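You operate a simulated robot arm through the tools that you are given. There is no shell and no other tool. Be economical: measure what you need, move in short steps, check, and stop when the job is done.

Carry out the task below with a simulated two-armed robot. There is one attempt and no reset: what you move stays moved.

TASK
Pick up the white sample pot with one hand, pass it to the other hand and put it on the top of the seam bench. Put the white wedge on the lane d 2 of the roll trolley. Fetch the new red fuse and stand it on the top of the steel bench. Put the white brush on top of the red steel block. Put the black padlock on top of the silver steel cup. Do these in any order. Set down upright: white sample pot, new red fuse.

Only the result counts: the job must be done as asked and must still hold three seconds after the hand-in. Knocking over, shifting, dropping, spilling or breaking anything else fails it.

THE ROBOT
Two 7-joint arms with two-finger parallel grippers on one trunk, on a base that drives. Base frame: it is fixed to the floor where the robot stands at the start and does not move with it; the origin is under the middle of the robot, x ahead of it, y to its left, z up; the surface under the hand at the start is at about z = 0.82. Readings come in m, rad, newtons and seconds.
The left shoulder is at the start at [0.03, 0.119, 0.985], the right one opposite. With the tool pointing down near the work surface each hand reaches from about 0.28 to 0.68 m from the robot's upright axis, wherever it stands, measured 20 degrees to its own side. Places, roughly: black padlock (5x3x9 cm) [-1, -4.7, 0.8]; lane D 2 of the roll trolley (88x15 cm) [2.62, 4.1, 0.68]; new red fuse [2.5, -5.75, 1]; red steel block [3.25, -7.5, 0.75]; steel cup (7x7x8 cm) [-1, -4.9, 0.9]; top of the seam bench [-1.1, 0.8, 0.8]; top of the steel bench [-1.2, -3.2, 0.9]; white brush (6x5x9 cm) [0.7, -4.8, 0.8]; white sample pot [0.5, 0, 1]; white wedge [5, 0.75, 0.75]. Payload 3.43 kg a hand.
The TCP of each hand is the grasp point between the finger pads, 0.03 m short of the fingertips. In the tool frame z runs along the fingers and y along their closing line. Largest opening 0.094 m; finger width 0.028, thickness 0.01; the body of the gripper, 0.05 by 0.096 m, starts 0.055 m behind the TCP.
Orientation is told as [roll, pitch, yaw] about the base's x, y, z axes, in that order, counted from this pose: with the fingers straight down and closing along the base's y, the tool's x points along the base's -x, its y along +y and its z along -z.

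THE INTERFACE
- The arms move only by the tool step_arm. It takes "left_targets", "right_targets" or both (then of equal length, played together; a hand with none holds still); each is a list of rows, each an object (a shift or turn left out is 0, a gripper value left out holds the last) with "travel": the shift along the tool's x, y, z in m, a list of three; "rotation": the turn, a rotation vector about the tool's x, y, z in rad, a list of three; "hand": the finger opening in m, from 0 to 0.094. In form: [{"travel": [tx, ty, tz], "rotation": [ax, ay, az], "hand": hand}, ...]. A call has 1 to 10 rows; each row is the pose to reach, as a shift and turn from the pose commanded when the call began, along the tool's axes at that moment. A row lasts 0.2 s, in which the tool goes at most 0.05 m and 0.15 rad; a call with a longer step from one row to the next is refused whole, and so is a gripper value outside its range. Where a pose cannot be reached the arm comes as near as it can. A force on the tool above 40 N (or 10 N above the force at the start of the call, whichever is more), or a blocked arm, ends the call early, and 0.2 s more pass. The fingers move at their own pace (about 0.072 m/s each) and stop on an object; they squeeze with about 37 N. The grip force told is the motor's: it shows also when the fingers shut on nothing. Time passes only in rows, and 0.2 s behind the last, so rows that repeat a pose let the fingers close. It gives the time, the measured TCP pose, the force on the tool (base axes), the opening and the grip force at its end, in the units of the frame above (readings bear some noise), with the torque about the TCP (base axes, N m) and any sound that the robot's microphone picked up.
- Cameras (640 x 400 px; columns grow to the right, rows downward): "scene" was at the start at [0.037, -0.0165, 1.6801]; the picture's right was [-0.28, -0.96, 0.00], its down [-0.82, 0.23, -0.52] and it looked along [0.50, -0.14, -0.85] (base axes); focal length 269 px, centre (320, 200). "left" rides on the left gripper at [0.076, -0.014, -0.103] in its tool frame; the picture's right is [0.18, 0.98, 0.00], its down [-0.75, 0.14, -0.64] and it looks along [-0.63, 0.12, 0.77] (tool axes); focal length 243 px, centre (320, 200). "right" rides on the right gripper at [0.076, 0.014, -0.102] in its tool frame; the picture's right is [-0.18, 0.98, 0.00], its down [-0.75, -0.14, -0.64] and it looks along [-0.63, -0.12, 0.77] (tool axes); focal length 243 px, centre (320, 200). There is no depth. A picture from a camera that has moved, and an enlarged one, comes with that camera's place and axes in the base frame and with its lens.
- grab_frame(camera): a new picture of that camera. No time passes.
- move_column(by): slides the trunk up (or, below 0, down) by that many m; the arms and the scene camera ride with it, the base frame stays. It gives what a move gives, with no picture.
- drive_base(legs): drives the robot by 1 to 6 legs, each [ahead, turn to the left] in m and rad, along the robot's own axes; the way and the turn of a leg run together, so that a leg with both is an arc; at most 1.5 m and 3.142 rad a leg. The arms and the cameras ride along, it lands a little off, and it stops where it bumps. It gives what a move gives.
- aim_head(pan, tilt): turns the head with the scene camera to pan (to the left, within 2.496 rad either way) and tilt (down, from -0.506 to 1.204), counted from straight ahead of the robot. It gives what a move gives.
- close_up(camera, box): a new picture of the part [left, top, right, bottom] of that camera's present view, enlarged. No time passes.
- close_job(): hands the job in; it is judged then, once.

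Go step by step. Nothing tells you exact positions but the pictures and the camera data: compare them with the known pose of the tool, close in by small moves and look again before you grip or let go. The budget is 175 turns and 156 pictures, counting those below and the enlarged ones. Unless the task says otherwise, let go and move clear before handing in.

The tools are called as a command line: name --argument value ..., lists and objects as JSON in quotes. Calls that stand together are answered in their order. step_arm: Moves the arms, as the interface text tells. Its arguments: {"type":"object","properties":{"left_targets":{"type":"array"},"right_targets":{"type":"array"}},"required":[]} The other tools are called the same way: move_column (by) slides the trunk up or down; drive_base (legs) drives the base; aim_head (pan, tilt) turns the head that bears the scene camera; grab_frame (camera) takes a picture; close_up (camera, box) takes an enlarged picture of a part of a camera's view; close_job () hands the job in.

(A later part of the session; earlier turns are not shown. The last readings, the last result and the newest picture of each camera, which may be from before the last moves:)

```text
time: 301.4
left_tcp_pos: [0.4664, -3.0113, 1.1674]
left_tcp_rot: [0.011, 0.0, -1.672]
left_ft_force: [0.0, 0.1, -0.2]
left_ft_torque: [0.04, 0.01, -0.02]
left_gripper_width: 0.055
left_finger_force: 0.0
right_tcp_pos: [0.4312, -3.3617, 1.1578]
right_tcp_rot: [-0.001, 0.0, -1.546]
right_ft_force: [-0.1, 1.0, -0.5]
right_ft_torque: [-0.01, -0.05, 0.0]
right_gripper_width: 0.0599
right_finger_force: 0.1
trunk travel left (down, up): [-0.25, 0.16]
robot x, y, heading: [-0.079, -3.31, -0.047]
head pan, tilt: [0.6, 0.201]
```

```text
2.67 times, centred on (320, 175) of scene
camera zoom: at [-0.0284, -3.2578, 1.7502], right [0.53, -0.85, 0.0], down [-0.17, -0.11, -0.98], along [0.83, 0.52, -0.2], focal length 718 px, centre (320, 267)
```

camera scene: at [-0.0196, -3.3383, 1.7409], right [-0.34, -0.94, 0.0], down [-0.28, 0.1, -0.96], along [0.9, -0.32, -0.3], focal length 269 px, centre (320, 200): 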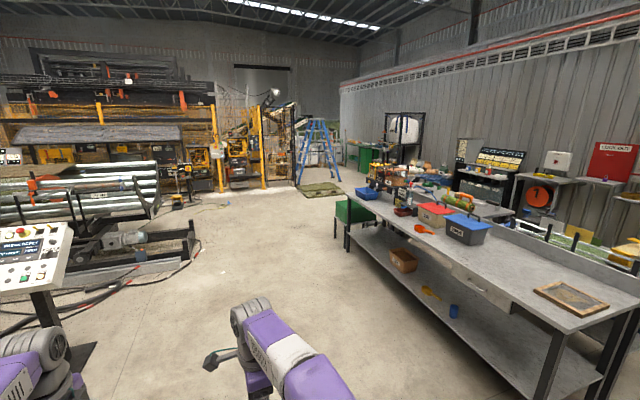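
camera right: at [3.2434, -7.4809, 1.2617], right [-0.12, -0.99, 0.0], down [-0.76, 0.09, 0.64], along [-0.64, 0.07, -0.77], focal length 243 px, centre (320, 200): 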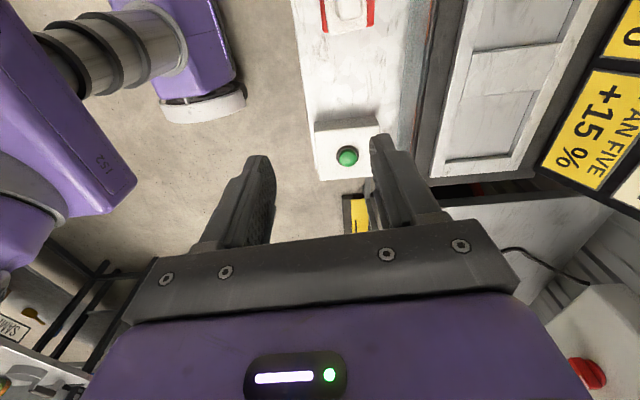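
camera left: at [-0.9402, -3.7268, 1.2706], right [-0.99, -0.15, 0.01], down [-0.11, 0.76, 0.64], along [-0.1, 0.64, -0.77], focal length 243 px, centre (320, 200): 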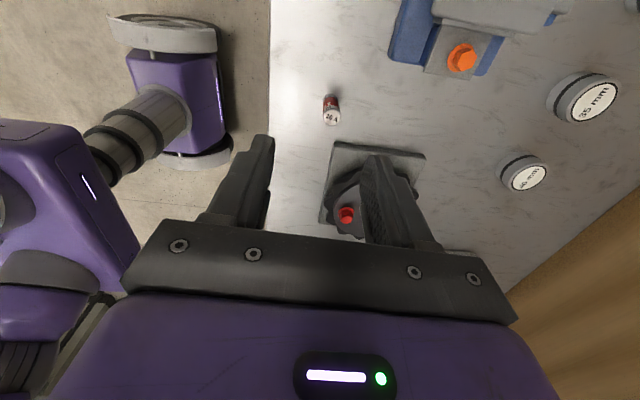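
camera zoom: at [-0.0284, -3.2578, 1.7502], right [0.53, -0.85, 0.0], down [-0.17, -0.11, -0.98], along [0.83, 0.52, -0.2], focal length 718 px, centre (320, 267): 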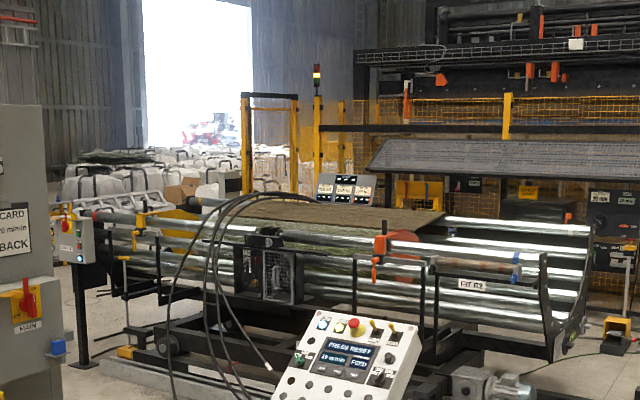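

The view is cluttered. I return north along the corridor and look from there toward both wedge and trolley.

drive_base --legs '[[0, 1.64], [1.5, 0], [1.5, 0], [1.5, 0]]'

aim_head --pan -0.9 --tilt 0.25

grab_frame --camera "scene"

aim_head --pan -1.65 --tilt 0.15

close_up --camera "scene" --box '[160, 80, 480, 280]'

```text
time: 326.6
left_tcp_pos: [-0.1842, 1.6885, 1.1665]
left_tcp_rot: [0.009, 0.001, -0.107]
left_ft_force: [-0.5, 0.6, -0.4]
left_ft_torque: [0.02, 0.01, 0.02]
left_gripper_width: 0.055
left_finger_force: 0.1
right_tcp_pos: [0.1655, 1.6537, 1.159]
right_tcp_rot: [0.001, 0.0, 0.021]
right_ft_force: [0.1, 0.4, 0.0]
right_ft_torque: [0.0, -0.02, -0.05]
right_gripper_width: 0.0598
right_finger_force: 0.0
trunk travel left (down, up): [-0.25, 0.16]
robot x, y, heading: [0.1133, 1.1424, 1.521]
head pan, tilt: [0.6, 0.201]
```

```text
time: 328.2
left_tcp_pos: [-0.1834, 1.6893, 1.1673]
left_tcp_rot: [0.01, 0.001, -0.106]
left_ft_force: [0.8, -0.3, 0.9]
left_ft_torque: [0.02, 0.03, 0.01]
left_gripper_width: 0.055
left_finger_force: 0.1
right_tcp_pos: [0.166, 1.6522, 1.1589]
right_tcp_rot: [-0.001, 0.0, 0.019]
right_ft_force: [-0.2, -0.7, -0.7]
right_ft_torque: [0.0, -0.01, -0.01]
right_gripper_width: 0.0598
right_finger_force: 0.1
trunk travel left (down, up): [-0.25, 0.16]
robot x, y, heading: [0.1136, 1.1429, 1.518]
head pan, tilt: [-0.901, 0.25]
```

```text
50 pictures are left
camera scene: at [0.1871, 1.1699, 1.7456], right [0.58, -0.81, 0.0], down [-0.2, -0.14, -0.97], along [0.79, 0.56, -0.25], focal length 269 px, centre (320, 200)
```

scene: 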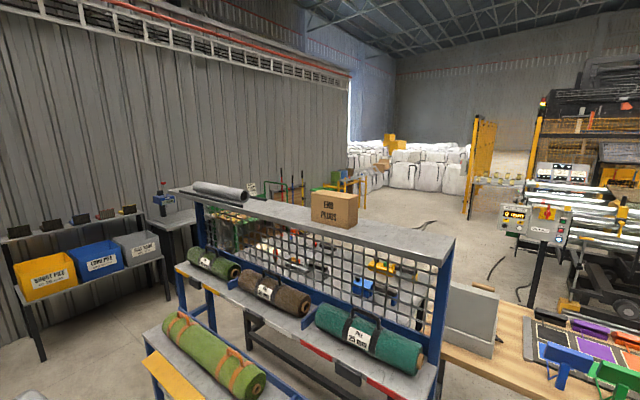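

```text
time: 329.3
left_tcp_pos: [-0.1833, 1.6894, 1.1674]
left_tcp_rot: [0.012, 0.0, -0.106]
left_ft_force: [-0.1, -0.1, 0.7]
left_ft_torque: [-0.02, 0.01, -0.01]
left_gripper_width: 0.055
left_finger_force: 0.1
right_tcp_pos: [0.1658, 1.6522, 1.1589]
right_tcp_rot: [0.001, 0.0, 0.019]
right_ft_force: [-0.2, 0.4, 0.1]
right_ft_torque: [0.02, 0.01, 0.0]
right_gripper_width: 0.06
right_finger_force: 0.1
trunk travel left (down, up): [-0.25, 0.16]
robot x, y, heading: [0.1085, 1.1469, 1.522]
head pan, tilt: [-1.649, 0.15]
```

```text
2.00 times, centred on (320, 180) of scene
camera zoom: at [0.2033, 1.1038, 1.7549], right [-0.13, -0.99, 0.0], down [-0.15, 0.02, -0.99], along [0.98, -0.12, -0.15], focal length 538 px, centre (320, 240)
```

zoom: 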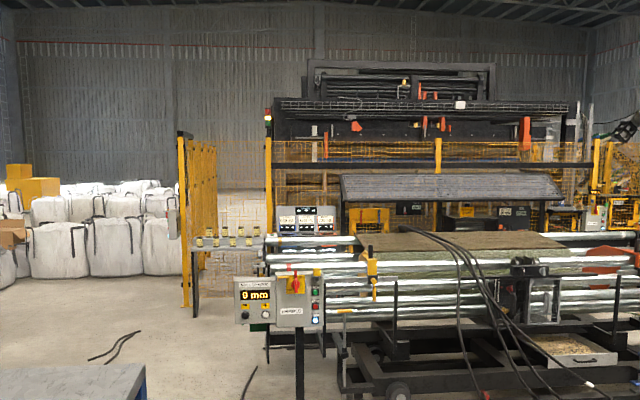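

close_up --camera "scene" --box '[250, 180, 350, 250]'

aim_head --pan -0.65 --tilt 0.25

close_up --camera "scene" --box '[200, 120, 440, 270]'

```text
5.71 times, centred on (300, 215) of scene
camera zoom: at [0.2033, 1.1038, 1.7549], right [-0.13, -0.99, 0.0], down [-0.15, 0.02, -0.99], along [0.98, -0.12, -0.15], focal length 1538 px, centre (434, 114)
```

zoom: 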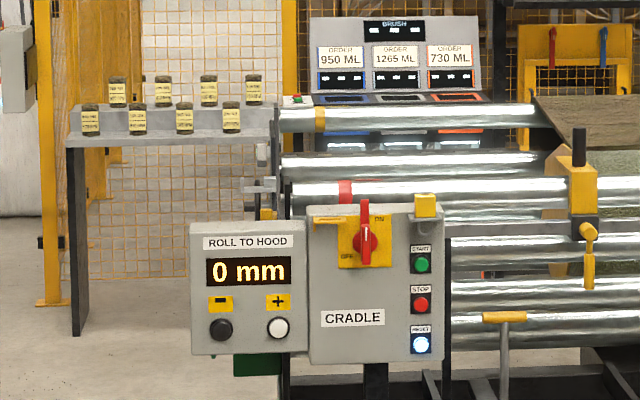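

```text
time: 330.5
left_tcp_pos: [-0.1842, 1.6892, 1.1669]
left_tcp_rot: [0.009, 0.0, -0.107]
left_ft_force: [0.5, 0.4, -0.4]
left_ft_torque: [-0.01, 0.02, 0.01]
left_gripper_width: 0.0548
left_finger_force: 0.0
right_tcp_pos: [0.1665, 1.6525, 1.1598]
right_tcp_rot: [0.001, 0.001, 0.018]
right_ft_force: [-0.4, -0.6, 0.3]
right_ft_torque: [-0.02, 0.03, 0.02]
right_gripper_width: 0.06
right_finger_force: 0.1
trunk travel left (down, up): [-0.25, 0.16]
robot x, y, heading: [0.1104, 1.1428, 1.521]
head pan, tilt: [-0.649, 0.25]
```

```text
2.67 times, centred on (320, 195) of scene
camera zoom: at [0.1713, 1.1869, 1.7456], right [0.77, -0.64, 0.0], down [-0.16, -0.19, -0.97], along [0.62, 0.74, -0.25], focal length 718 px, centre (320, 213)
```

zoom: 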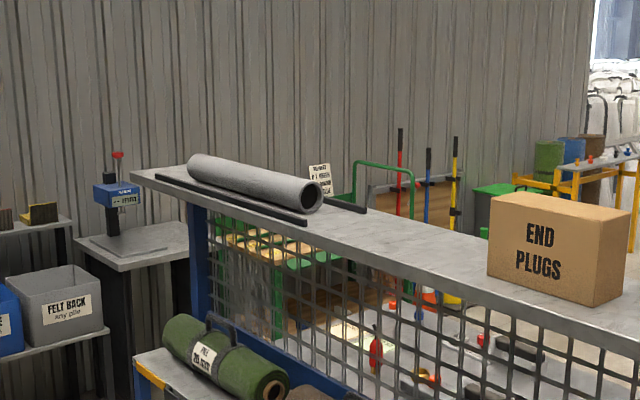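

The north route is blocked by the rack and stand, so the way east is past the cabinet and control post. I drive to about (0.9, -2.5) and look at that passage.

drive_base --legs '[[0, 3.113], [1.5, 0], [1.5, 0], [0.75, 0], [0, 1.65], [1.0, 0]]'

aim_head --pan 0.55 --tilt 0.45

grab_frame --camera "scene"

```text
time: 364.8
left_tcp_pos: [1.3499, -2.2342, 1.1675]
left_tcp_rot: [0.011, -0.002, -1.607]
left_ft_force: [0.0, 0.0, -0.1]
left_ft_torque: [0.02, 0.02, -0.03]
left_gripper_width: 0.055
left_finger_force: 0.1
right_tcp_pos: [1.3396, -2.5858, 1.1591]
right_tcp_rot: [0.0, 0.0, -1.483]
right_ft_force: [-0.6, -0.6, -0.2]
right_ft_torque: [0.03, 0.0, -0.01]
right_gripper_width: 0.0597
right_finger_force: 0.2
trunk travel left (down, up): [-0.25, 0.16]
robot x, y, heading: [0.8248, -2.5685, 0.022]
head pan, tilt: [-0.649, 0.25]
```

```text
time: 366.2
left_tcp_pos: [1.3502, -2.2344, 1.1686]
left_tcp_rot: [0.011, 0.001, -1.608]
left_ft_force: [-0.5, 0.0, 0.6]
left_ft_torque: [0.0, 0.01, 0.0]
left_gripper_width: 0.0549
left_finger_force: 0.1
right_tcp_pos: [1.3392, -2.5853, 1.1579]
right_tcp_rot: [0.002, -0.001, -1.483]
right_ft_force: [0.4, -0.4, 1.5]
right_ft_torque: [0.01, 0.05, -0.04]
right_gripper_width: 0.0598
right_finger_force: 0.0
trunk travel left (down, up): [-0.25, 0.16]
robot x, y, heading: [0.8261, -2.5682, 0.025]
head pan, tilt: [0.55, 0.45]
```

```text
46 pictures are left
camera scene: at [0.8747, -2.5163, 1.727], right [0.54, -0.84, 0.0], down [-0.37, -0.24, -0.9], along [0.76, 0.49, -0.44], focal length 269 px, centre (320, 200)
```

scene: 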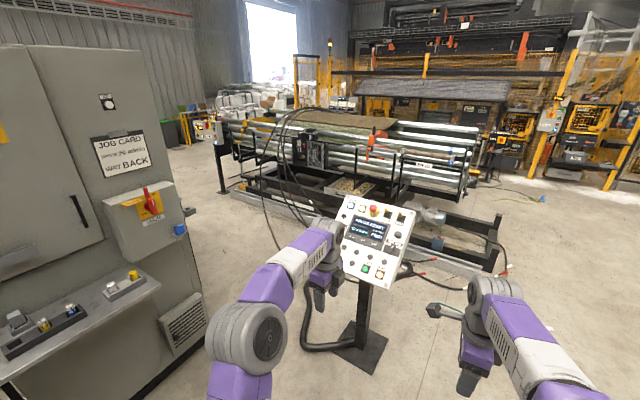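

close_up --camera "scene" --box '[190, 90, 510, 290]'

drive_base --legs '[[0, -0.25], [1.5, 0], [1.4, 0], [0, 0.25]]'

aim_head --pan 0.7 --tilt 0.3

grab_frame --camera "scene"

```text
2.00 times, centred on (350, 190) of scene
camera zoom: at [0.8747, -2.5163, 1.727], right [0.54, -0.84, 0.0], down [-0.37, -0.24, -0.9], along [0.76, 0.49, -0.44], focal length 538 px, centre (260, 220)
```

zoom: 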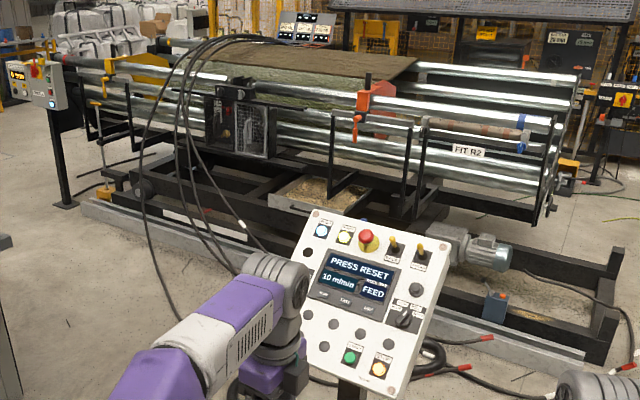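

```text
time: 382.0
left_tcp_pos: [4.205, -2.9021, 1.1661]
left_tcp_rot: [0.011, 0.001, -1.617]
left_ft_force: [-0.1, -0.1, 0.5]
left_ft_torque: [-0.01, -0.02, -0.04]
left_gripper_width: 0.0551
left_finger_force: 0.0
right_tcp_pos: [4.1913, -3.2539, 1.1588]
right_tcp_rot: [0.0, 0.001, -1.491]
right_ft_force: [0.1, 0.5, 0.3]
right_ft_torque: [-0.03, 0.03, -0.04]
right_gripper_width: 0.0601
right_finger_force: 0.1
trunk travel left (down, up): [-0.25, 0.16]
robot x, y, heading: [3.6738, -3.2318, 0.01]
head pan, tilt: [0.55, 0.45]
```

```text
time: 382.7
left_tcp_pos: [4.2043, -2.9024, 1.1668]
left_tcp_rot: [0.011, 0.002, -1.616]
left_ft_force: [-0.2, 0.2, -0.8]
left_ft_torque: [-0.01, -0.02, 0.0]
left_gripper_width: 0.0549
left_finger_force: 0.1
right_tcp_pos: [4.1901, -3.2534, 1.1585]
right_tcp_rot: [0.0, 0.001, -1.49]
right_ft_force: [-0.7, 0.7, 0.2]
right_ft_torque: [-0.01, 0.02, 0.03]
right_gripper_width: 0.0598
right_finger_force: 0.1
trunk travel left (down, up): [-0.25, 0.16]
robot x, y, heading: [3.6758, -3.2339, 0.014]
head pan, tilt: [0.7, 0.3]
```

```text
44 pictures are left
camera scene: at [3.7199, -3.1681, 1.7408], right [0.65, -0.76, 0.0], down [-0.22, -0.19, -0.96], along [0.72, 0.62, -0.3], focal length 269 px, centre (320, 200)
```

scene: 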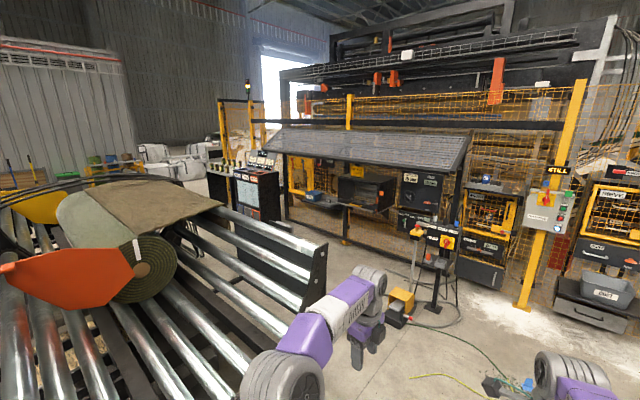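

close_up --camera "scene" --box '[60, 120, 380, 320]'

```text
2.00 times, centred on (220, 220) of scene
camera zoom: at [3.7199, -3.1681, 1.7408], right [0.65, -0.76, 0.0], down [-0.22, -0.19, -0.96], along [0.72, 0.62, -0.3], focal length 538 px, centre (520, 160)
```

zoom: 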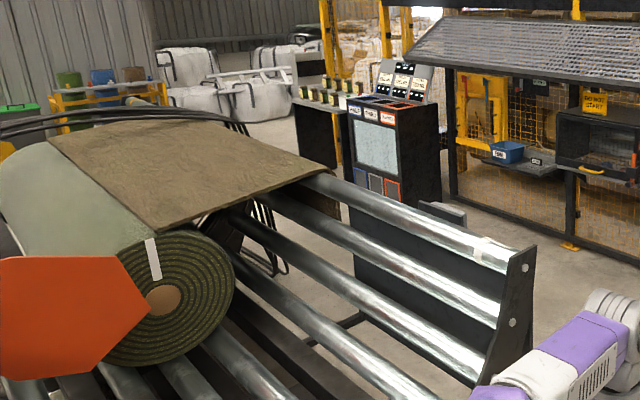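

The direct east side is obstructed by a foot pedal. I go back to the gap between the cabinet and the control post and examine the floor there.

drive_base --legs '[[0, 3.02], [1.5, 0], [0.75, 0], [0, -1.2], [0.8, 0], [0, -0.75]]'

aim_head --pan -0.15 --tilt 0.65

grab_frame --camera "scene"

```text
time: 409.6
left_tcp_pos: [1.2022, -1.6781, 1.1674]
left_tcp_rot: [0.011, 0.001, -0.503]
left_ft_force: [0.3, -0.2, 0.1]
left_ft_torque: [0.0, 0.01, 0.03]
left_gripper_width: 0.0552
left_finger_force: 0.0
right_tcp_pos: [1.5131, -1.8451, 1.1586]
right_tcp_rot: [0.0, -0.002, -0.378]
right_ft_force: [-0.1, -0.5, 1.3]
right_ft_torque: [0.0, 0.03, -0.03]
right_gripper_width: 0.0601
right_finger_force: 0.0
trunk travel left (down, up): [-0.25, 0.16]
robot x, y, heading: [1.2652, -2.2936, 1.128]
head pan, tilt: [0.7, 0.3]
```

```text
time: 410.8
left_tcp_pos: [1.2036, -1.6782, 1.1668]
left_tcp_rot: [0.012, -0.001, -0.504]
left_ft_force: [1.0, -0.3, -0.2]
left_ft_torque: [-0.04, 0.0, 0.0]
left_gripper_width: 0.0548
left_finger_force: 0.1
right_tcp_pos: [1.512, -1.8449, 1.1581]
right_tcp_rot: [-0.001, 0.0, -0.378]
right_ft_force: [0.7, -0.5, 0.8]
right_ft_torque: [-0.02, -0.01, -0.02]
right_gripper_width: 0.0598
right_finger_force: 0.0
trunk travel left (down, up): [-0.25, 0.16]
robot x, y, heading: [1.2656, -2.2948, 1.123]
head pan, tilt: [-0.15, 0.649]
```

```text
42 pictures are left
camera scene: at [1.3015, -2.248, 1.7091], right [0.83, -0.56, 0.0], down [-0.34, -0.5, -0.8], along [0.45, 0.66, -0.6], focal length 269 px, centre (320, 200)
```

scene: 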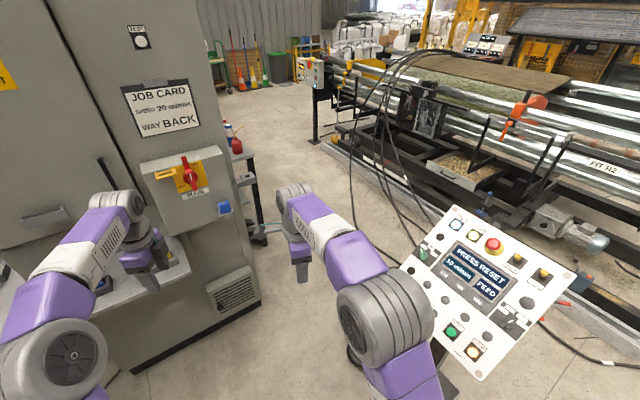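

The gap looks passable (base half-width ≈0.27). I raise the trunk so the elbows clear the control panel and cables, then go through in stages.

move_column --by 0.155

drive_base --legs '[[0, -0.1], [1.04, 0]]'

aim_head --pan 0 --tilt 0.7

grab_frame --camera "scene"

```text
time: 412.5
left_tcp_pos: [1.2019, -1.6781, 1.322]
left_tcp_rot: [0.01, 0.0, -0.503]
left_ft_force: [-0.2, 0.2, -0.5]
left_ft_torque: [0.0, 0.0, 0.01]
left_gripper_width: 0.055
left_finger_force: 0.1
right_tcp_pos: [1.5117, -1.8463, 1.3126]
right_tcp_rot: [0.001, 0.001, -0.376]
right_ft_force: [0.5, -0.3, 0.3]
right_ft_torque: [0.01, -0.03, -0.02]
right_gripper_width: 0.0598
right_finger_force: 0.1
trunk travel left (down, up): [-0.405, 0.005]
robot x, y, heading: [1.2626, -2.2937, 1.133]
head pan, tilt: [-0.15, 0.649]
```

```text
time: 416.2
left_tcp_pos: [1.5433, -1.2369, 1.3247]
left_tcp_rot: [-0.019, -0.015, -0.593]
left_ft_force: [3.7, -5.7, 0.1]
left_ft_torque: [0.79, 0.52, 0.41]
left_gripper_width: 0.0551
left_finger_force: 0.0
right_tcp_pos: [1.8352, -1.4287, 1.3129]
right_tcp_rot: [0.0, -0.002, -0.486]
right_ft_force: [-1.0, 0.2, 0.0]
right_ft_torque: [-0.02, -0.01, -0.03]
right_gripper_width: 0.0599
right_finger_force: 0.1
trunk travel left (down, up): [-0.405, 0.005]
robot x, y, heading: [1.5416, -1.8507, 1.016]
head pan, tilt: [-0.15, 0.649]
stopped in leg 2: the force on the tool passed its limit at 202 N (the readings are from after the stop); the commanded pose is now the measured one
```

```text
time: 416.9
left_tcp_pos: [1.5422, -1.2365, 1.3252]
left_tcp_rot: [-0.022, -0.013, -0.593]
left_ft_force: [3.2, -7.6, 0.1]
left_ft_torque: [0.87, 0.32, 0.37]
left_gripper_width: 0.0548
left_finger_force: 0.0
right_tcp_pos: [1.8339, -1.4285, 1.3126]
right_tcp_rot: [-0.001, -0.001, -0.486]
right_ft_force: [-0.1, 0.1, 0.3]
right_ft_torque: [0.0, 0.0, 0.01]
right_gripper_width: 0.06
right_finger_force: 0.1
trunk travel left (down, up): [-0.405, 0.005]
robot x, y, heading: [1.538, -1.8491, 1.019]
head pan, tilt: [0.0, 0.7]
```

```text
41 pictures are left
camera scene: at [1.5704, -1.8007, 1.8598], right [0.85, -0.53, 0.0], down [-0.34, -0.55, -0.77], along [0.4, 0.65, -0.64], focal length 269 px, centre (320, 200)
```

scene: 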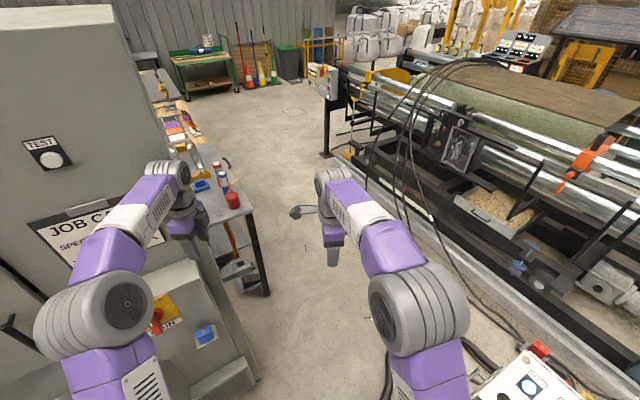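

The left hand touched the cabinet. I back up slightly and tuck both hands inward before continuing.

drive_base --legs '[[-0.12, 0]]'

step_arm --left_targets '[{"travel": [-0.03, -0.02, 0]}, {"travel": [-0.06, -0.04, 0]}, {"travel": [-0.09, -0.06, 0]}, {"travel": [-0.12, -0.08, 0]}, {"travel": [-0.15, -0.1, 0]}, {"travel": [-0.18, -0.12, 0]}, {"travel": [-0.2, -0.14, 0]}]' --right_targets '[{"travel": [-0.03, -0.02, 0]}, {"travel": [-0.06, -0.04, 0]}, {"travel": [-0.09, -0.06, 0]}, {"travel": [-0.11, -0.08, 0]}, {"travel": [-0.11, -0.1, 0]}, {"travel": [-0.11, -0.12, 0]}, {"travel": [-0.11, -0.14, 0]}]'

grab_frame --camera "scene"

```text
time: 418.1
left_tcp_pos: [1.481, -1.3366, 1.323]
left_tcp_rot: [-0.024, -0.015, -0.593]
left_ft_force: [-0.9, -0.4, -0.3]
left_ft_torque: [-0.03, 0.05, -0.02]
left_gripper_width: 0.0551
left_finger_force: 0.0
right_tcp_pos: [1.774, -1.5275, 1.3123]
right_tcp_rot: [-0.002, -0.003, -0.487]
right_ft_force: [-0.2, 0.6, -0.5]
right_ft_torque: [0.01, -0.01, 0.02]
right_gripper_width: 0.06
right_finger_force: 0.2
trunk travel left (down, up): [-0.405, 0.005]
robot x, y, heading: [1.4752, -1.9489, 1.02]
head pan, tilt: [0.0, 0.7]
```

```text
time: 419.7
left_tcp_pos: [1.569, -1.5657, 1.3302]
left_tcp_rot: [-0.02, -0.014, -0.59]
left_ft_force: [0.2, 0.5, 0.6]
left_ft_torque: [0.04, -0.01, 0.02]
left_gripper_width: 0.0552
left_finger_force: 0.0
right_tcp_pos: [1.8025, -1.7068, 1.3131]
right_tcp_rot: [0.0, -0.002, -0.488]
right_ft_force: [-0.1, 0.4, -0.2]
right_ft_torque: [0.02, 0.0, -0.01]
right_gripper_width: 0.0598
right_finger_force: 0.0
trunk travel left (down, up): [-0.405, 0.005]
robot x, y, heading: [1.4769, -1.9467, 1.017]
head pan, tilt: [0.0, 0.7]
```

```text
40 pictures are left
camera scene: at [1.5067, -1.9018, 1.8598], right [0.85, -0.53, 0.0], down [-0.34, -0.55, -0.77], along [0.4, 0.65, -0.64], focal length 269 px, centre (320, 200)
```

scene: 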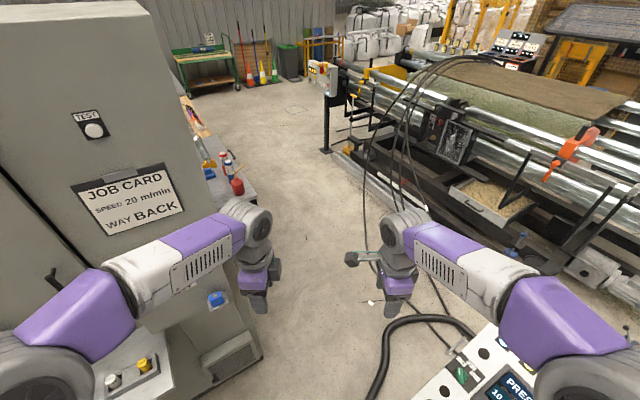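

The elbows are too wide in this pose. I try stretching both hands forward so the elbows narrow.

step_arm --left_targets '[{"travel": [-0.01, 0.04, 0.01]}, {"travel": [-0.02, 0.08, 0.02]}, {"travel": [-0.03, 0.12, 0.03]}, {"travel": [-0.04, 0.16, 0.04]}, {"travel": [-0.05, 0.2, 0.05]}, {"travel": [-0.06, 0.24, 0.06]}, {"travel": [-0.07, 0.28, 0.07]}]' --right_targets '[{"travel": [0, 0.04, 0.01]}, {"travel": [0.0, 0.08, 0.02]}, {"travel": [0.0, 0.12, 0.03]}, {"travel": [0.0, 0.16, 0.04]}, {"travel": [0.0, 0.2, 0.05]}, {"travel": [0.0, 0.22, 0.06]}, {"travel": [0.0, 0.22, 0.07]}]'

grab_frame --camera "scene"

```text
time: 421.3
left_tcp_pos: [1.7543, -1.3995, 1.2508]
left_tcp_rot: [-0.022, -0.014, -0.591]
left_ft_force: [-0.4, 0.5, 1.3]
left_ft_torque: [0.0, -0.04, -0.01]
left_gripper_width: 0.0549
left_finger_force: 0.1
left hand out of reach, approached as far as the arm can: row 7
right_tcp_pos: [1.9054, -1.5081, 1.2442]
right_tcp_rot: [0.001, -0.001, -0.485]
right_ft_force: [-0.2, 0.3, 0.1]
right_ft_torque: [0.02, -0.02, 0.01]
right_gripper_width: 0.0604
right_finger_force: 0.1
trunk travel left (down, up): [-0.405, 0.005]
robot x, y, heading: [1.4783, -1.947, 1.015]
head pan, tilt: [0.0, 0.7]
```

```text
39 pictures are left
camera scene: at [1.5048, -1.9008, 1.8599], right [0.85, -0.53, 0.0], down [-0.34, -0.55, -0.77], along [0.4, 0.65, -0.64], focal length 269 px, centre (320, 200)
```

scene: 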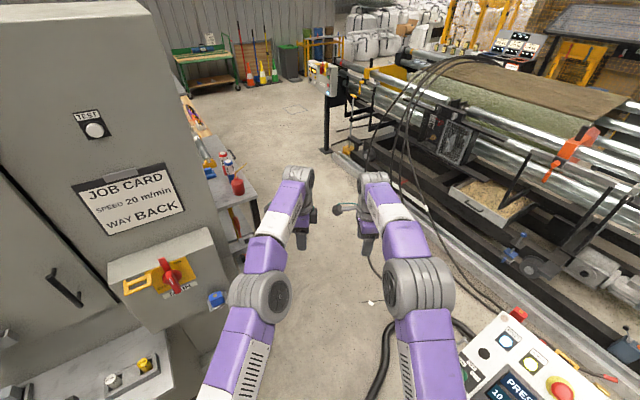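

The elbows are narrow now. I go forward through the gap.

drive_base --legs '[[0, -0.02], [1.45, 0], [0, 0.5]]'

aim_head --pan -0.7 --tilt 0.4

grab_frame --camera "scene"

```text
time: 430.3
left_tcp_pos: [2.2439, -0.1097, 1.249]
left_tcp_rot: [-0.022, -0.014, -0.102]
left_ft_force: [-0.8, -0.6, 0.9]
left_ft_torque: [0.0, 0.03, -0.02]
left_gripper_width: 0.0548
left_finger_force: 0.0
right_tcp_pos: [2.4297, -0.1351, 1.242]
right_tcp_rot: [0.0, -0.002, 0.005]
right_ft_force: [-0.1, -0.6, -0.2]
right_ft_torque: [0.01, 0.01, 0.01]
right_gripper_width: 0.0601
right_finger_force: 0.1
trunk travel left (down, up): [-0.405, 0.005]
robot x, y, heading: [2.2589, -0.727, 1.506]
head pan, tilt: [0.0, 0.7]
```

```text
time: 431.4
left_tcp_pos: [2.2442, -0.1105, 1.2498]
left_tcp_rot: [-0.023, -0.015, -0.101]
left_ft_force: [-0.1, 0.5, 0.0]
left_ft_torque: [-0.05, 0.01, 0.0]
left_gripper_width: 0.0549
left_finger_force: 0.0
right_tcp_pos: [2.4278, -0.1348, 1.2434]
right_tcp_rot: [-0.001, -0.002, 0.004]
right_ft_force: [0.5, -0.1, 0.3]
right_ft_torque: [0.02, 0.0, 0.01]
right_gripper_width: 0.0596
right_finger_force: 0.0
trunk travel left (down, up): [-0.405, 0.005]
robot x, y, heading: [2.2605, -0.7292, 1.505]
head pan, tilt: [-0.7, 0.4]
```

```text
38 pictures are left
camera scene: at [2.3199, -0.6872, 1.8866], right [0.72, -0.69, 0.0], down [-0.27, -0.28, -0.92], along [0.64, 0.67, -0.39], focal length 269 px, centre (320, 200)
```

scene: 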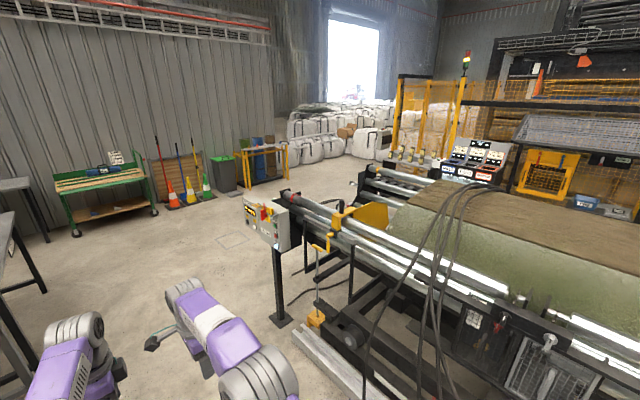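

close_up --camera "scene" --box '[320, 130, 480, 230]'

close_up --camera "scene" --box '[30, 130, 230, 250]'

```text
4.00 times, centred on (400, 180) of scene
camera zoom: at [2.3199, -0.6872, 1.8866], right [0.72, -0.69, 0.0], down [-0.27, -0.28, -0.92], along [0.64, 0.67, -0.39], focal length 1077 px, centre (0, 280)
```

zoom: 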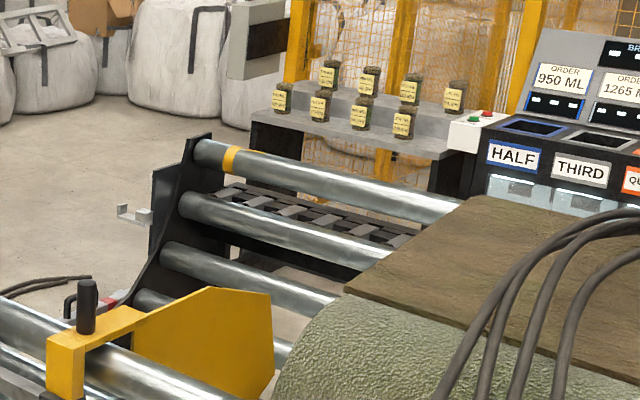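

```text
3.20 times, centred on (130, 190) of scene
camera zoom: at [2.3199, -0.6872, 1.8866], right [0.72, -0.69, 0.0], down [-0.27, -0.28, -0.92], along [0.64, 0.67, -0.39], focal length 861 px, centre (928, 232)
```

zoom: 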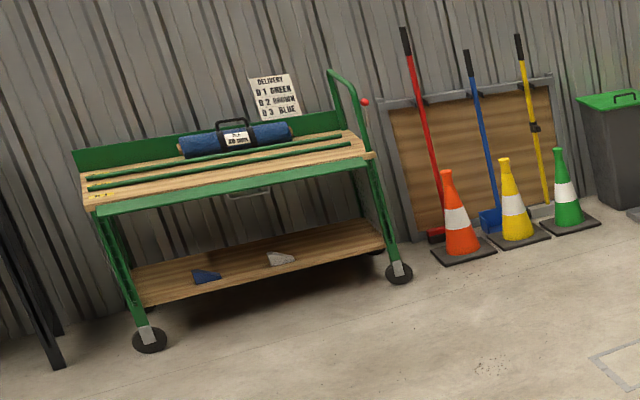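

The trolley (lanes D1–D3) is against the north wall, and a rack with chocks shows behind the cradle rollers near [5, 0.75]. I drive around to the cradle's north end.

drive_base --legs '[[1.5, 0], [1.05, 0], [0, -1.505], [1.5, 0], [0.6, 0]]'

aim_head --pan -1.1 --tilt 0.6

grab_frame --camera "scene"

```text
time: 457.3
left_tcp_pos: [5.0776, 1.9428, 1.2488]
left_tcp_rot: [-0.024, -0.014, -1.592]
left_ft_force: [-0.1, 0.7, 0.1]
left_ft_torque: [-0.01, -0.01, 0.01]
left_gripper_width: 0.055
left_finger_force: 0.0
right_tcp_pos: [5.0672, 1.7548, 1.2423]
right_tcp_rot: [-0.002, -0.001, -1.487]
right_ft_force: [0.4, 0.0, -0.2]
right_ft_torque: [0.03, -0.01, 0.01]
right_gripper_width: 0.0601
right_finger_force: 0.0
trunk travel left (down, up): [-0.405, 0.005]
robot x, y, heading: [4.4631, 1.8786, 0.018]
head pan, tilt: [-0.7, 0.4]
```

```text
time: 458.2
left_tcp_pos: [5.0774, 1.9413, 1.2508]
left_tcp_rot: [-0.022, -0.015, -1.591]
left_ft_force: [1.1, 0.1, 0.4]
left_ft_torque: [0.02, 0.01, -0.01]
left_gripper_width: 0.0548
left_finger_force: 0.1
right_tcp_pos: [5.0666, 1.7534, 1.2427]
right_tcp_rot: [0.0, 0.0, -1.487]
right_ft_force: [-0.8, -0.1, 0.0]
right_ft_torque: [-0.02, -0.01, -0.02]
right_gripper_width: 0.06
right_finger_force: 0.0
trunk travel left (down, up): [-0.405, 0.005]
robot x, y, heading: [4.4644, 1.8766, 0.017]
head pan, tilt: [-1.1, 0.6]
```

```text
35 pictures are left
camera scene: at [4.4763, 1.803, 1.8684], right [-0.88, -0.47, 0.0], down [-0.26, 0.5, -0.83], along [0.39, -0.73, -0.56], focal length 269 px, centre (320, 200)
```

scene: 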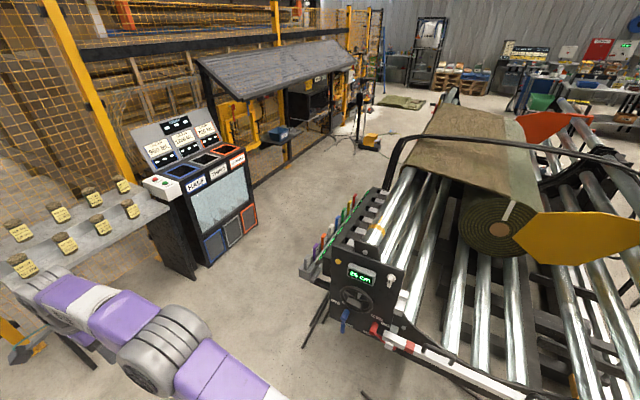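

close_up --camera "scene" --box '[280, 170, 440, 290]'

```text
3.33 times, centred on (360, 230) of scene
camera zoom: at [4.4763, 1.803, 1.8684], right [-0.88, -0.47, 0.0], down [-0.26, 0.5, -0.83], along [0.39, -0.73, -0.56], focal length 897 px, centre (187, 100)
```

zoom: 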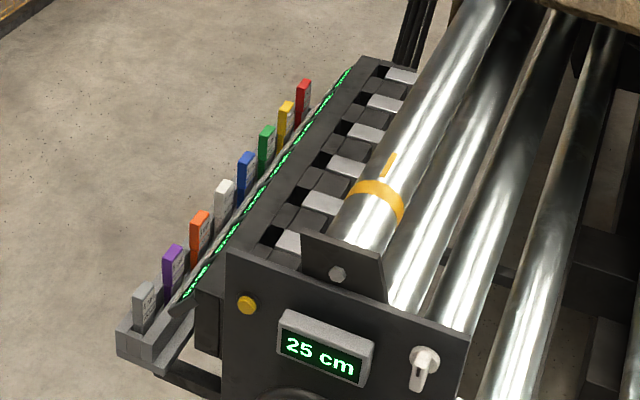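

The white wedge is fourth in the tray along the cradle's east side, about [5.02, 0.66]. I position north of the tray facing south.

drive_base --legs '[[0, -0.717], [0.78, 0], [0, -0.87]]'

aim_head --pan 0 --tilt 0.9

grab_frame --camera "scene"

grab_frame --camera "right"

```text
time: 466.6
left_tcp_pos: [5.1212, 0.7634, 1.2502]
left_tcp_rot: [-0.023, -0.014, 3.111]
left_ft_force: [-0.5, 0.8, 1.3]
left_ft_torque: [-0.02, 0.01, -0.02]
left_gripper_width: 0.0551
left_finger_force: 0.0
right_tcp_pos: [4.9325, 0.7778, 1.2437]
right_tcp_rot: [0.001, -0.001, -3.067]
right_ft_force: [-0.4, -0.2, 0.1]
right_ft_torque: [-0.02, 0.02, 0.0]
right_gripper_width: 0.0598
right_finger_force: 0.0
trunk travel left (down, up): [-0.405, 0.005]
robot x, y, heading: [5.0673, 1.3751, -1.561]
head pan, tilt: [-1.1, 0.6]
```

```text
time: 467.9
left_tcp_pos: [5.1205, 0.7644, 1.2499]
left_tcp_rot: [-0.023, -0.014, 3.11]
left_ft_force: [-0.3, 0.3, -0.2]
left_ft_torque: [-0.04, 0.0, -0.01]
left_gripper_width: 0.0549
left_finger_force: 0.0
right_tcp_pos: [4.9347, 0.7773, 1.2419]
right_tcp_rot: [-0.002, -0.003, -3.069]
right_ft_force: [0.0, 0.6, -0.8]
right_ft_torque: [0.01, 0.01, -0.05]
right_gripper_width: 0.0597
right_finger_force: 0.1
trunk travel left (down, up): [-0.405, 0.005]
robot x, y, heading: [5.0652, 1.3777, -1.567]
head pan, tilt: [0.0, 0.901]
```

```text
33 pictures are left
camera scene: at [5.0663, 1.3355, 1.8436], right [-1.0, -0.01, 0.0], down [0.0, 0.78, -0.62], along [0.0, -0.62, -0.78], focal length 269 px, centre (320, 200)
```

scene: 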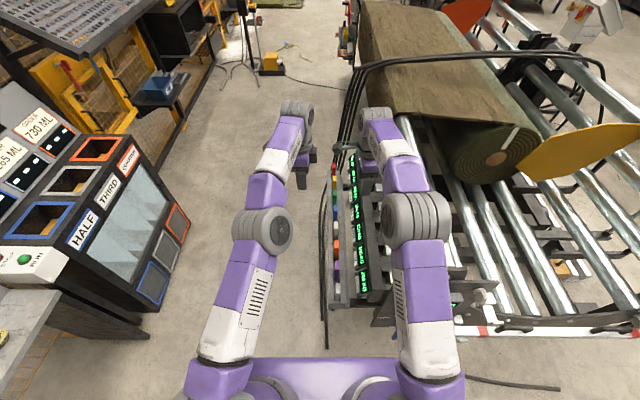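

```text
32 pictures are left
camera right: at [5.0106, 0.7686, 1.3459], right [-0.11, -0.99, 0.0], down [-0.76, 0.09, 0.64], along [-0.64, 0.07, -0.77], focal length 243 px, centre (320, 200)
```

right: 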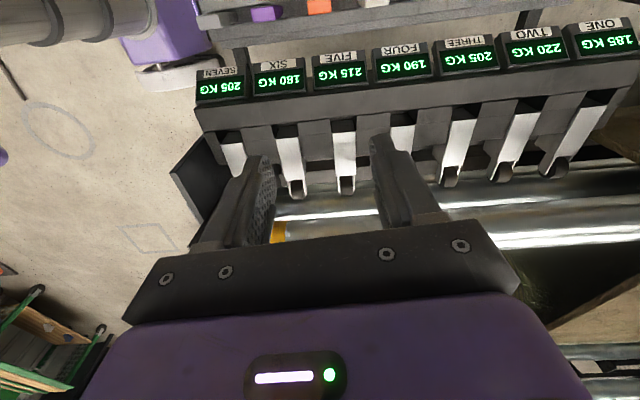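

close_up --camera "scene" --box '[300, 140, 400, 310]'

grab_frame --camera "left"

```text
2.35 times, centred on (350, 225) of scene
camera zoom: at [5.0663, 1.3355, 1.8436], right [-1.0, -0.01, 0.0], down [0.0, 0.78, -0.62], along [0.0, -0.62, -0.78], focal length 633 px, centre (249, 141)
```

zoom: 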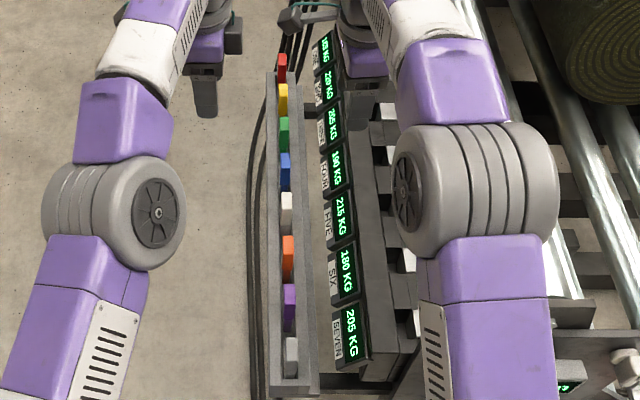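

```text
30 pictures are left
camera left: at [5.1996, 0.7753, 1.3509], right [0.15, -0.99, -0.03], down [-0.75, -0.13, 0.65], along [-0.64, -0.08, -0.76], focal length 243 px, centre (320, 200)
```

left: 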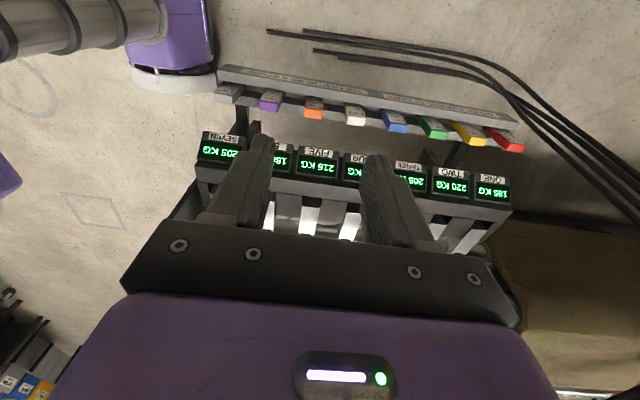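

White wedge top at about [4.994, 0.672, 0.825]. I lower the trunk, creep 8 cm closer, shift the left hand away and bring the right hand above.

move_column --by -0.155

drive_base --legs '[[0.08, 0]]'

step_arm --left_targets '[{"travel": [0.045, 0, 0]}, {"travel": [0.09, 0, 0]}, {"travel": [0.135, -0.01, 0]}, {"travel": [0.16, -0.02, 0]}]' --right_targets '[{"travel": [0, 0, 0]}, {"travel": [0.02, 0.0, 0]}, {"travel": [0.04, 0.01, 0]}, {"travel": [0.06, 0.02, 0.03]}]'

grab_frame --camera "right"

```text
time: 469.7
left_tcp_pos: [5.1211, 0.7641, 1.0943]
left_tcp_rot: [-0.023, -0.012, 3.111]
left_ft_force: [-0.5, 0.1, 0.7]
left_ft_torque: [-0.01, 0.0, 0.01]
left_gripper_width: 0.0549
left_finger_force: 0.1
right_tcp_pos: [4.9334, 0.7763, 1.0886]
right_tcp_rot: [-0.001, -0.004, -3.069]
right_ft_force: [-0.4, 0.0, -0.6]
right_ft_torque: [0.0, -0.02, 0.02]
right_gripper_width: 0.0599
right_finger_force: 0.0
trunk travel left (down, up): [-0.25, 0.16]
robot x, y, heading: [5.0658, 1.3776, -1.564]
head pan, tilt: [0.0, 0.901]
```

```text
time: 470.8
left_tcp_pos: [5.1208, 0.6839, 1.0937]
left_tcp_rot: [-0.022, -0.013, 3.111]
left_ft_force: [-0.6, -0.5, 0.5]
left_ft_torque: [0.01, 0.02, 0.0]
left_gripper_width: 0.0548
left_finger_force: 0.1
right_tcp_pos: [4.9359, 0.6968, 1.0886]
right_tcp_rot: [-0.001, -0.002, -3.07]
right_ft_force: [0.0, -0.1, 0.3]
right_ft_torque: [0.06, 0.06, -0.02]
right_gripper_width: 0.0598
right_finger_force: 0.0
trunk travel left (down, up): [-0.25, 0.16]
robot x, y, heading: [5.0634, 1.3015, -1.564]
head pan, tilt: [0.0, 0.901]
```

```text
time: 471.8
left_tcp_pos: [5.2831, 0.6994, 1.0918]
left_tcp_rot: [-0.024, -0.016, 3.111]
left_ft_force: [-0.6, 0.9, -0.4]
left_ft_torque: [-0.01, 0.01, 0.06]
left_gripper_width: 0.0551
left_finger_force: 0.1
right_tcp_pos: [4.9973, 0.6817, 1.0573]
right_tcp_rot: [-0.002, -0.002, -3.068]
right_ft_force: [-0.2, -0.4, 0.4]
right_ft_torque: [-0.02, 0.03, 0.02]
right_gripper_width: 0.0599
right_finger_force: 0.1
trunk travel left (down, up): [-0.25, 0.16]
robot x, y, heading: [5.0656, 1.2992, -1.56]
head pan, tilt: [0.0, 0.901]
```

```text
29 pictures are left
camera right: at [5.0735, 0.6742, 1.1614], right [-0.11, -0.99, 0.0], down [-0.76, 0.09, 0.64], along [-0.64, 0.07, -0.77], focal length 243 px, centre (320, 200)
```

right: 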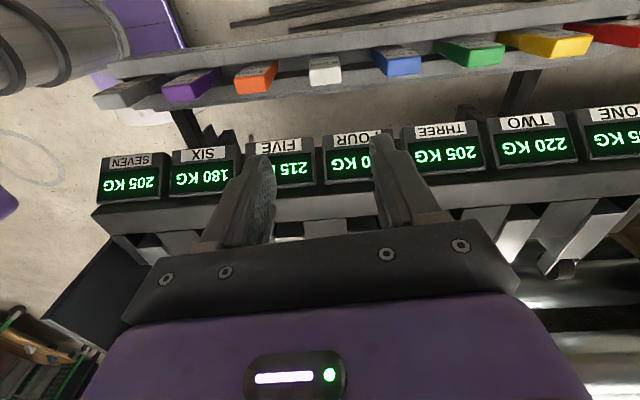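

The white wedge is confirmed at ≈[4.995, 0.675]. I lower to just above it with the opening set to 7 cm.

step_arm --right_targets '[{"travel": [-0.002, 0.006, 0.04], "hand": 0.07}, {"travel": [-0.002, 0.006, 0.08], "hand": 0.07}, {"travel": [-0.002, 0.006, 0.12], "hand": 0.07}, {"travel": [-0.002, 0.006, 0.16], "hand": 0.07}, {"travel": [-0.002, 0.006, 0.187], "hand": 0.07}]'

grab_frame --camera "right"

close_up --camera "scene" --box '[290, 140, 410, 280]'

```text
time: 472.9
left_tcp_pos: [5.2833, 0.6994, 1.0921]
left_tcp_rot: [-0.023, -0.015, 3.11]
left_ft_force: [0.4, -0.3, 0.3]
left_ft_torque: [-0.03, 0.0, -0.02]
left_gripper_width: 0.0552
left_finger_force: 0.1
right_tcp_pos: [4.9939, 0.6785, 0.8705]
right_tcp_rot: [0.0, -0.001, -3.068]
right_ft_force: [-0.2, -0.6, 1.0]
right_ft_torque: [-0.02, 0.01, 0.01]
right_gripper_width: 0.0699
right_finger_force: 0.0
trunk travel left (down, up): [-0.25, 0.16]
robot x, y, heading: [5.0624, 1.3, -1.566]
head pan, tilt: [0.0, 0.901]
```

```text
28 pictures are left
camera right: at [5.0704, 0.6697, 0.973], right [-0.11, -0.99, 0.0], down [-0.76, 0.09, 0.64], along [-0.64, 0.07, -0.77], focal length 243 px, centre (320, 200)
```

right: 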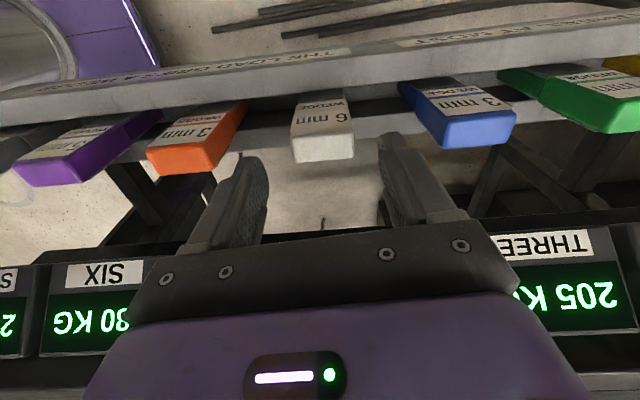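

```text
2.86 times, centred on (350, 210) of scene
camera zoom: at [5.0668, 1.2568, 1.6886], right [-1.0, -0.01, 0.0], down [0.0, 0.78, -0.62], along [0.0, -0.62, -0.78], focal length 769 px, centre (234, 171)
```

zoom: 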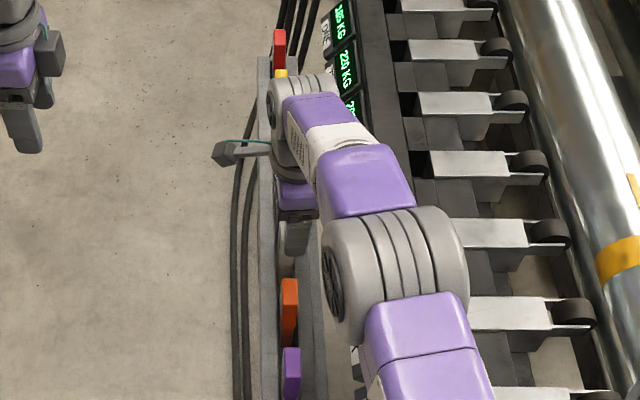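

The fingers straddle the white wedge correctly ("6 mm wedge"). I descend 5.5 cm and grip.

step_arm --right_targets '[{"travel": [0, 0.002, 0.025]}, {"travel": [0, 0.002, 0.045]}, {"travel": [0, 0.002, 0.055]}, {"travel": [0, 0.002, 0.055], "hand": 0.02}, {"travel": [0, 0.002, 0.055], "hand": 0.02}, {"travel": [0, 0.002, 0.055], "hand": 0.02}]'

grab_frame --camera "right"

```text
time: 474.4
left_tcp_pos: [5.2838, 0.6997, 1.0919]
left_tcp_rot: [-0.023, -0.014, 3.11]
left_ft_force: [-0.4, -0.5, 0.1]
left_ft_torque: [-0.01, -0.01, -0.01]
left_gripper_width: 0.0549
left_finger_force: 0.1
right_tcp_pos: [4.9927, 0.6736, 0.8153]
right_tcp_rot: [0.001, -0.002, -3.068]
right_ft_force: [0.7, -1.1, -0.2]
right_ft_torque: [-0.1, -0.03, -0.01]
right_gripper_width: 0.0439
right_finger_force: 37.4
trunk travel left (down, up): [-0.25, 0.16]
robot x, y, heading: [5.0651, 1.3011, -1.567]
head pan, tilt: [0.0, 0.901]
```

```text
26 pictures are left
camera right: at [5.0695, 0.6663, 0.9188], right [-0.11, -0.99, 0.0], down [-0.76, 0.09, 0.64], along [-0.64, 0.07, -0.77], focal length 243 px, centre (320, 200)
```

right: 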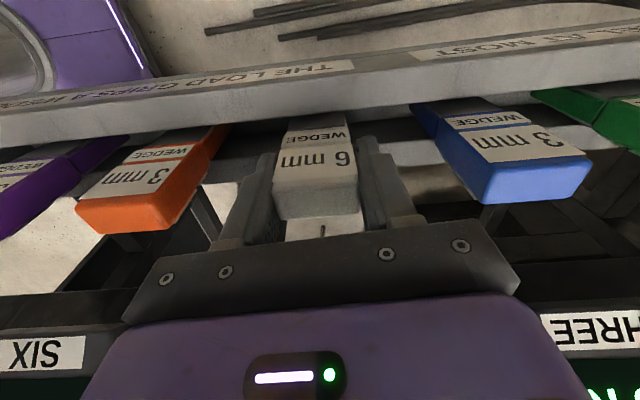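

Gripped at 44 mm. I lift straight up.

step_arm --right_targets '[{"travel": [0, 0, -0.02]}, {"travel": [0, 0, -0.05]}, {"travel": [0, 0, -0.09]}, {"travel": [0, 0, -0.13]}, {"travel": [0, 0, -0.17]}, {"travel": [0, 0, -0.21]}, {"travel": [0, 0, -0.25]}]'

grab_frame --camera "right"

```text
time: 475.9
left_tcp_pos: [5.2828, 0.7006, 1.0915]
left_tcp_rot: [-0.022, -0.014, 3.109]
left_ft_force: [-0.4, 0.7, 0.0]
left_ft_torque: [-0.01, 0.02, -0.03]
left_gripper_width: 0.055
left_finger_force: 0.0
right_tcp_pos: [4.9955, 0.6771, 1.0645]
right_tcp_rot: [-0.001, -0.003, -3.067]
right_ft_force: [0.0, -0.5, -2.6]
right_ft_torque: [0.0, 0.03, -0.02]
right_gripper_width: 0.0439
right_finger_force: 36.6
trunk travel left (down, up): [-0.25, 0.16]
robot x, y, heading: [5.0627, 1.3009, -1.566]
head pan, tilt: [0.0, 0.901]
```

```text
25 pictures are left
camera right: at [5.072, 0.6685, 1.1671], right [-0.11, -0.99, 0.0], down [-0.76, 0.09, 0.64], along [-0.64, 0.07, -0.77], focal length 243 px, centre (320, 200)
```

right: 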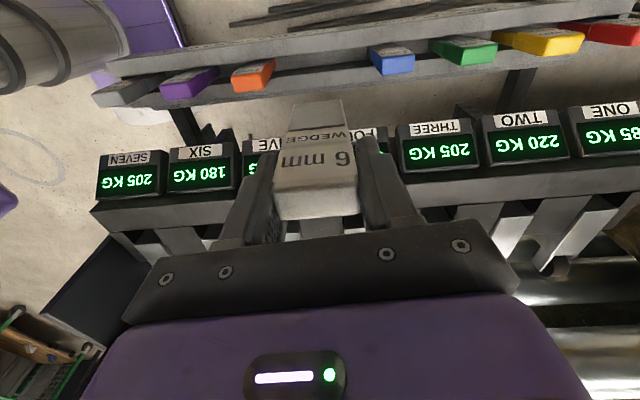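

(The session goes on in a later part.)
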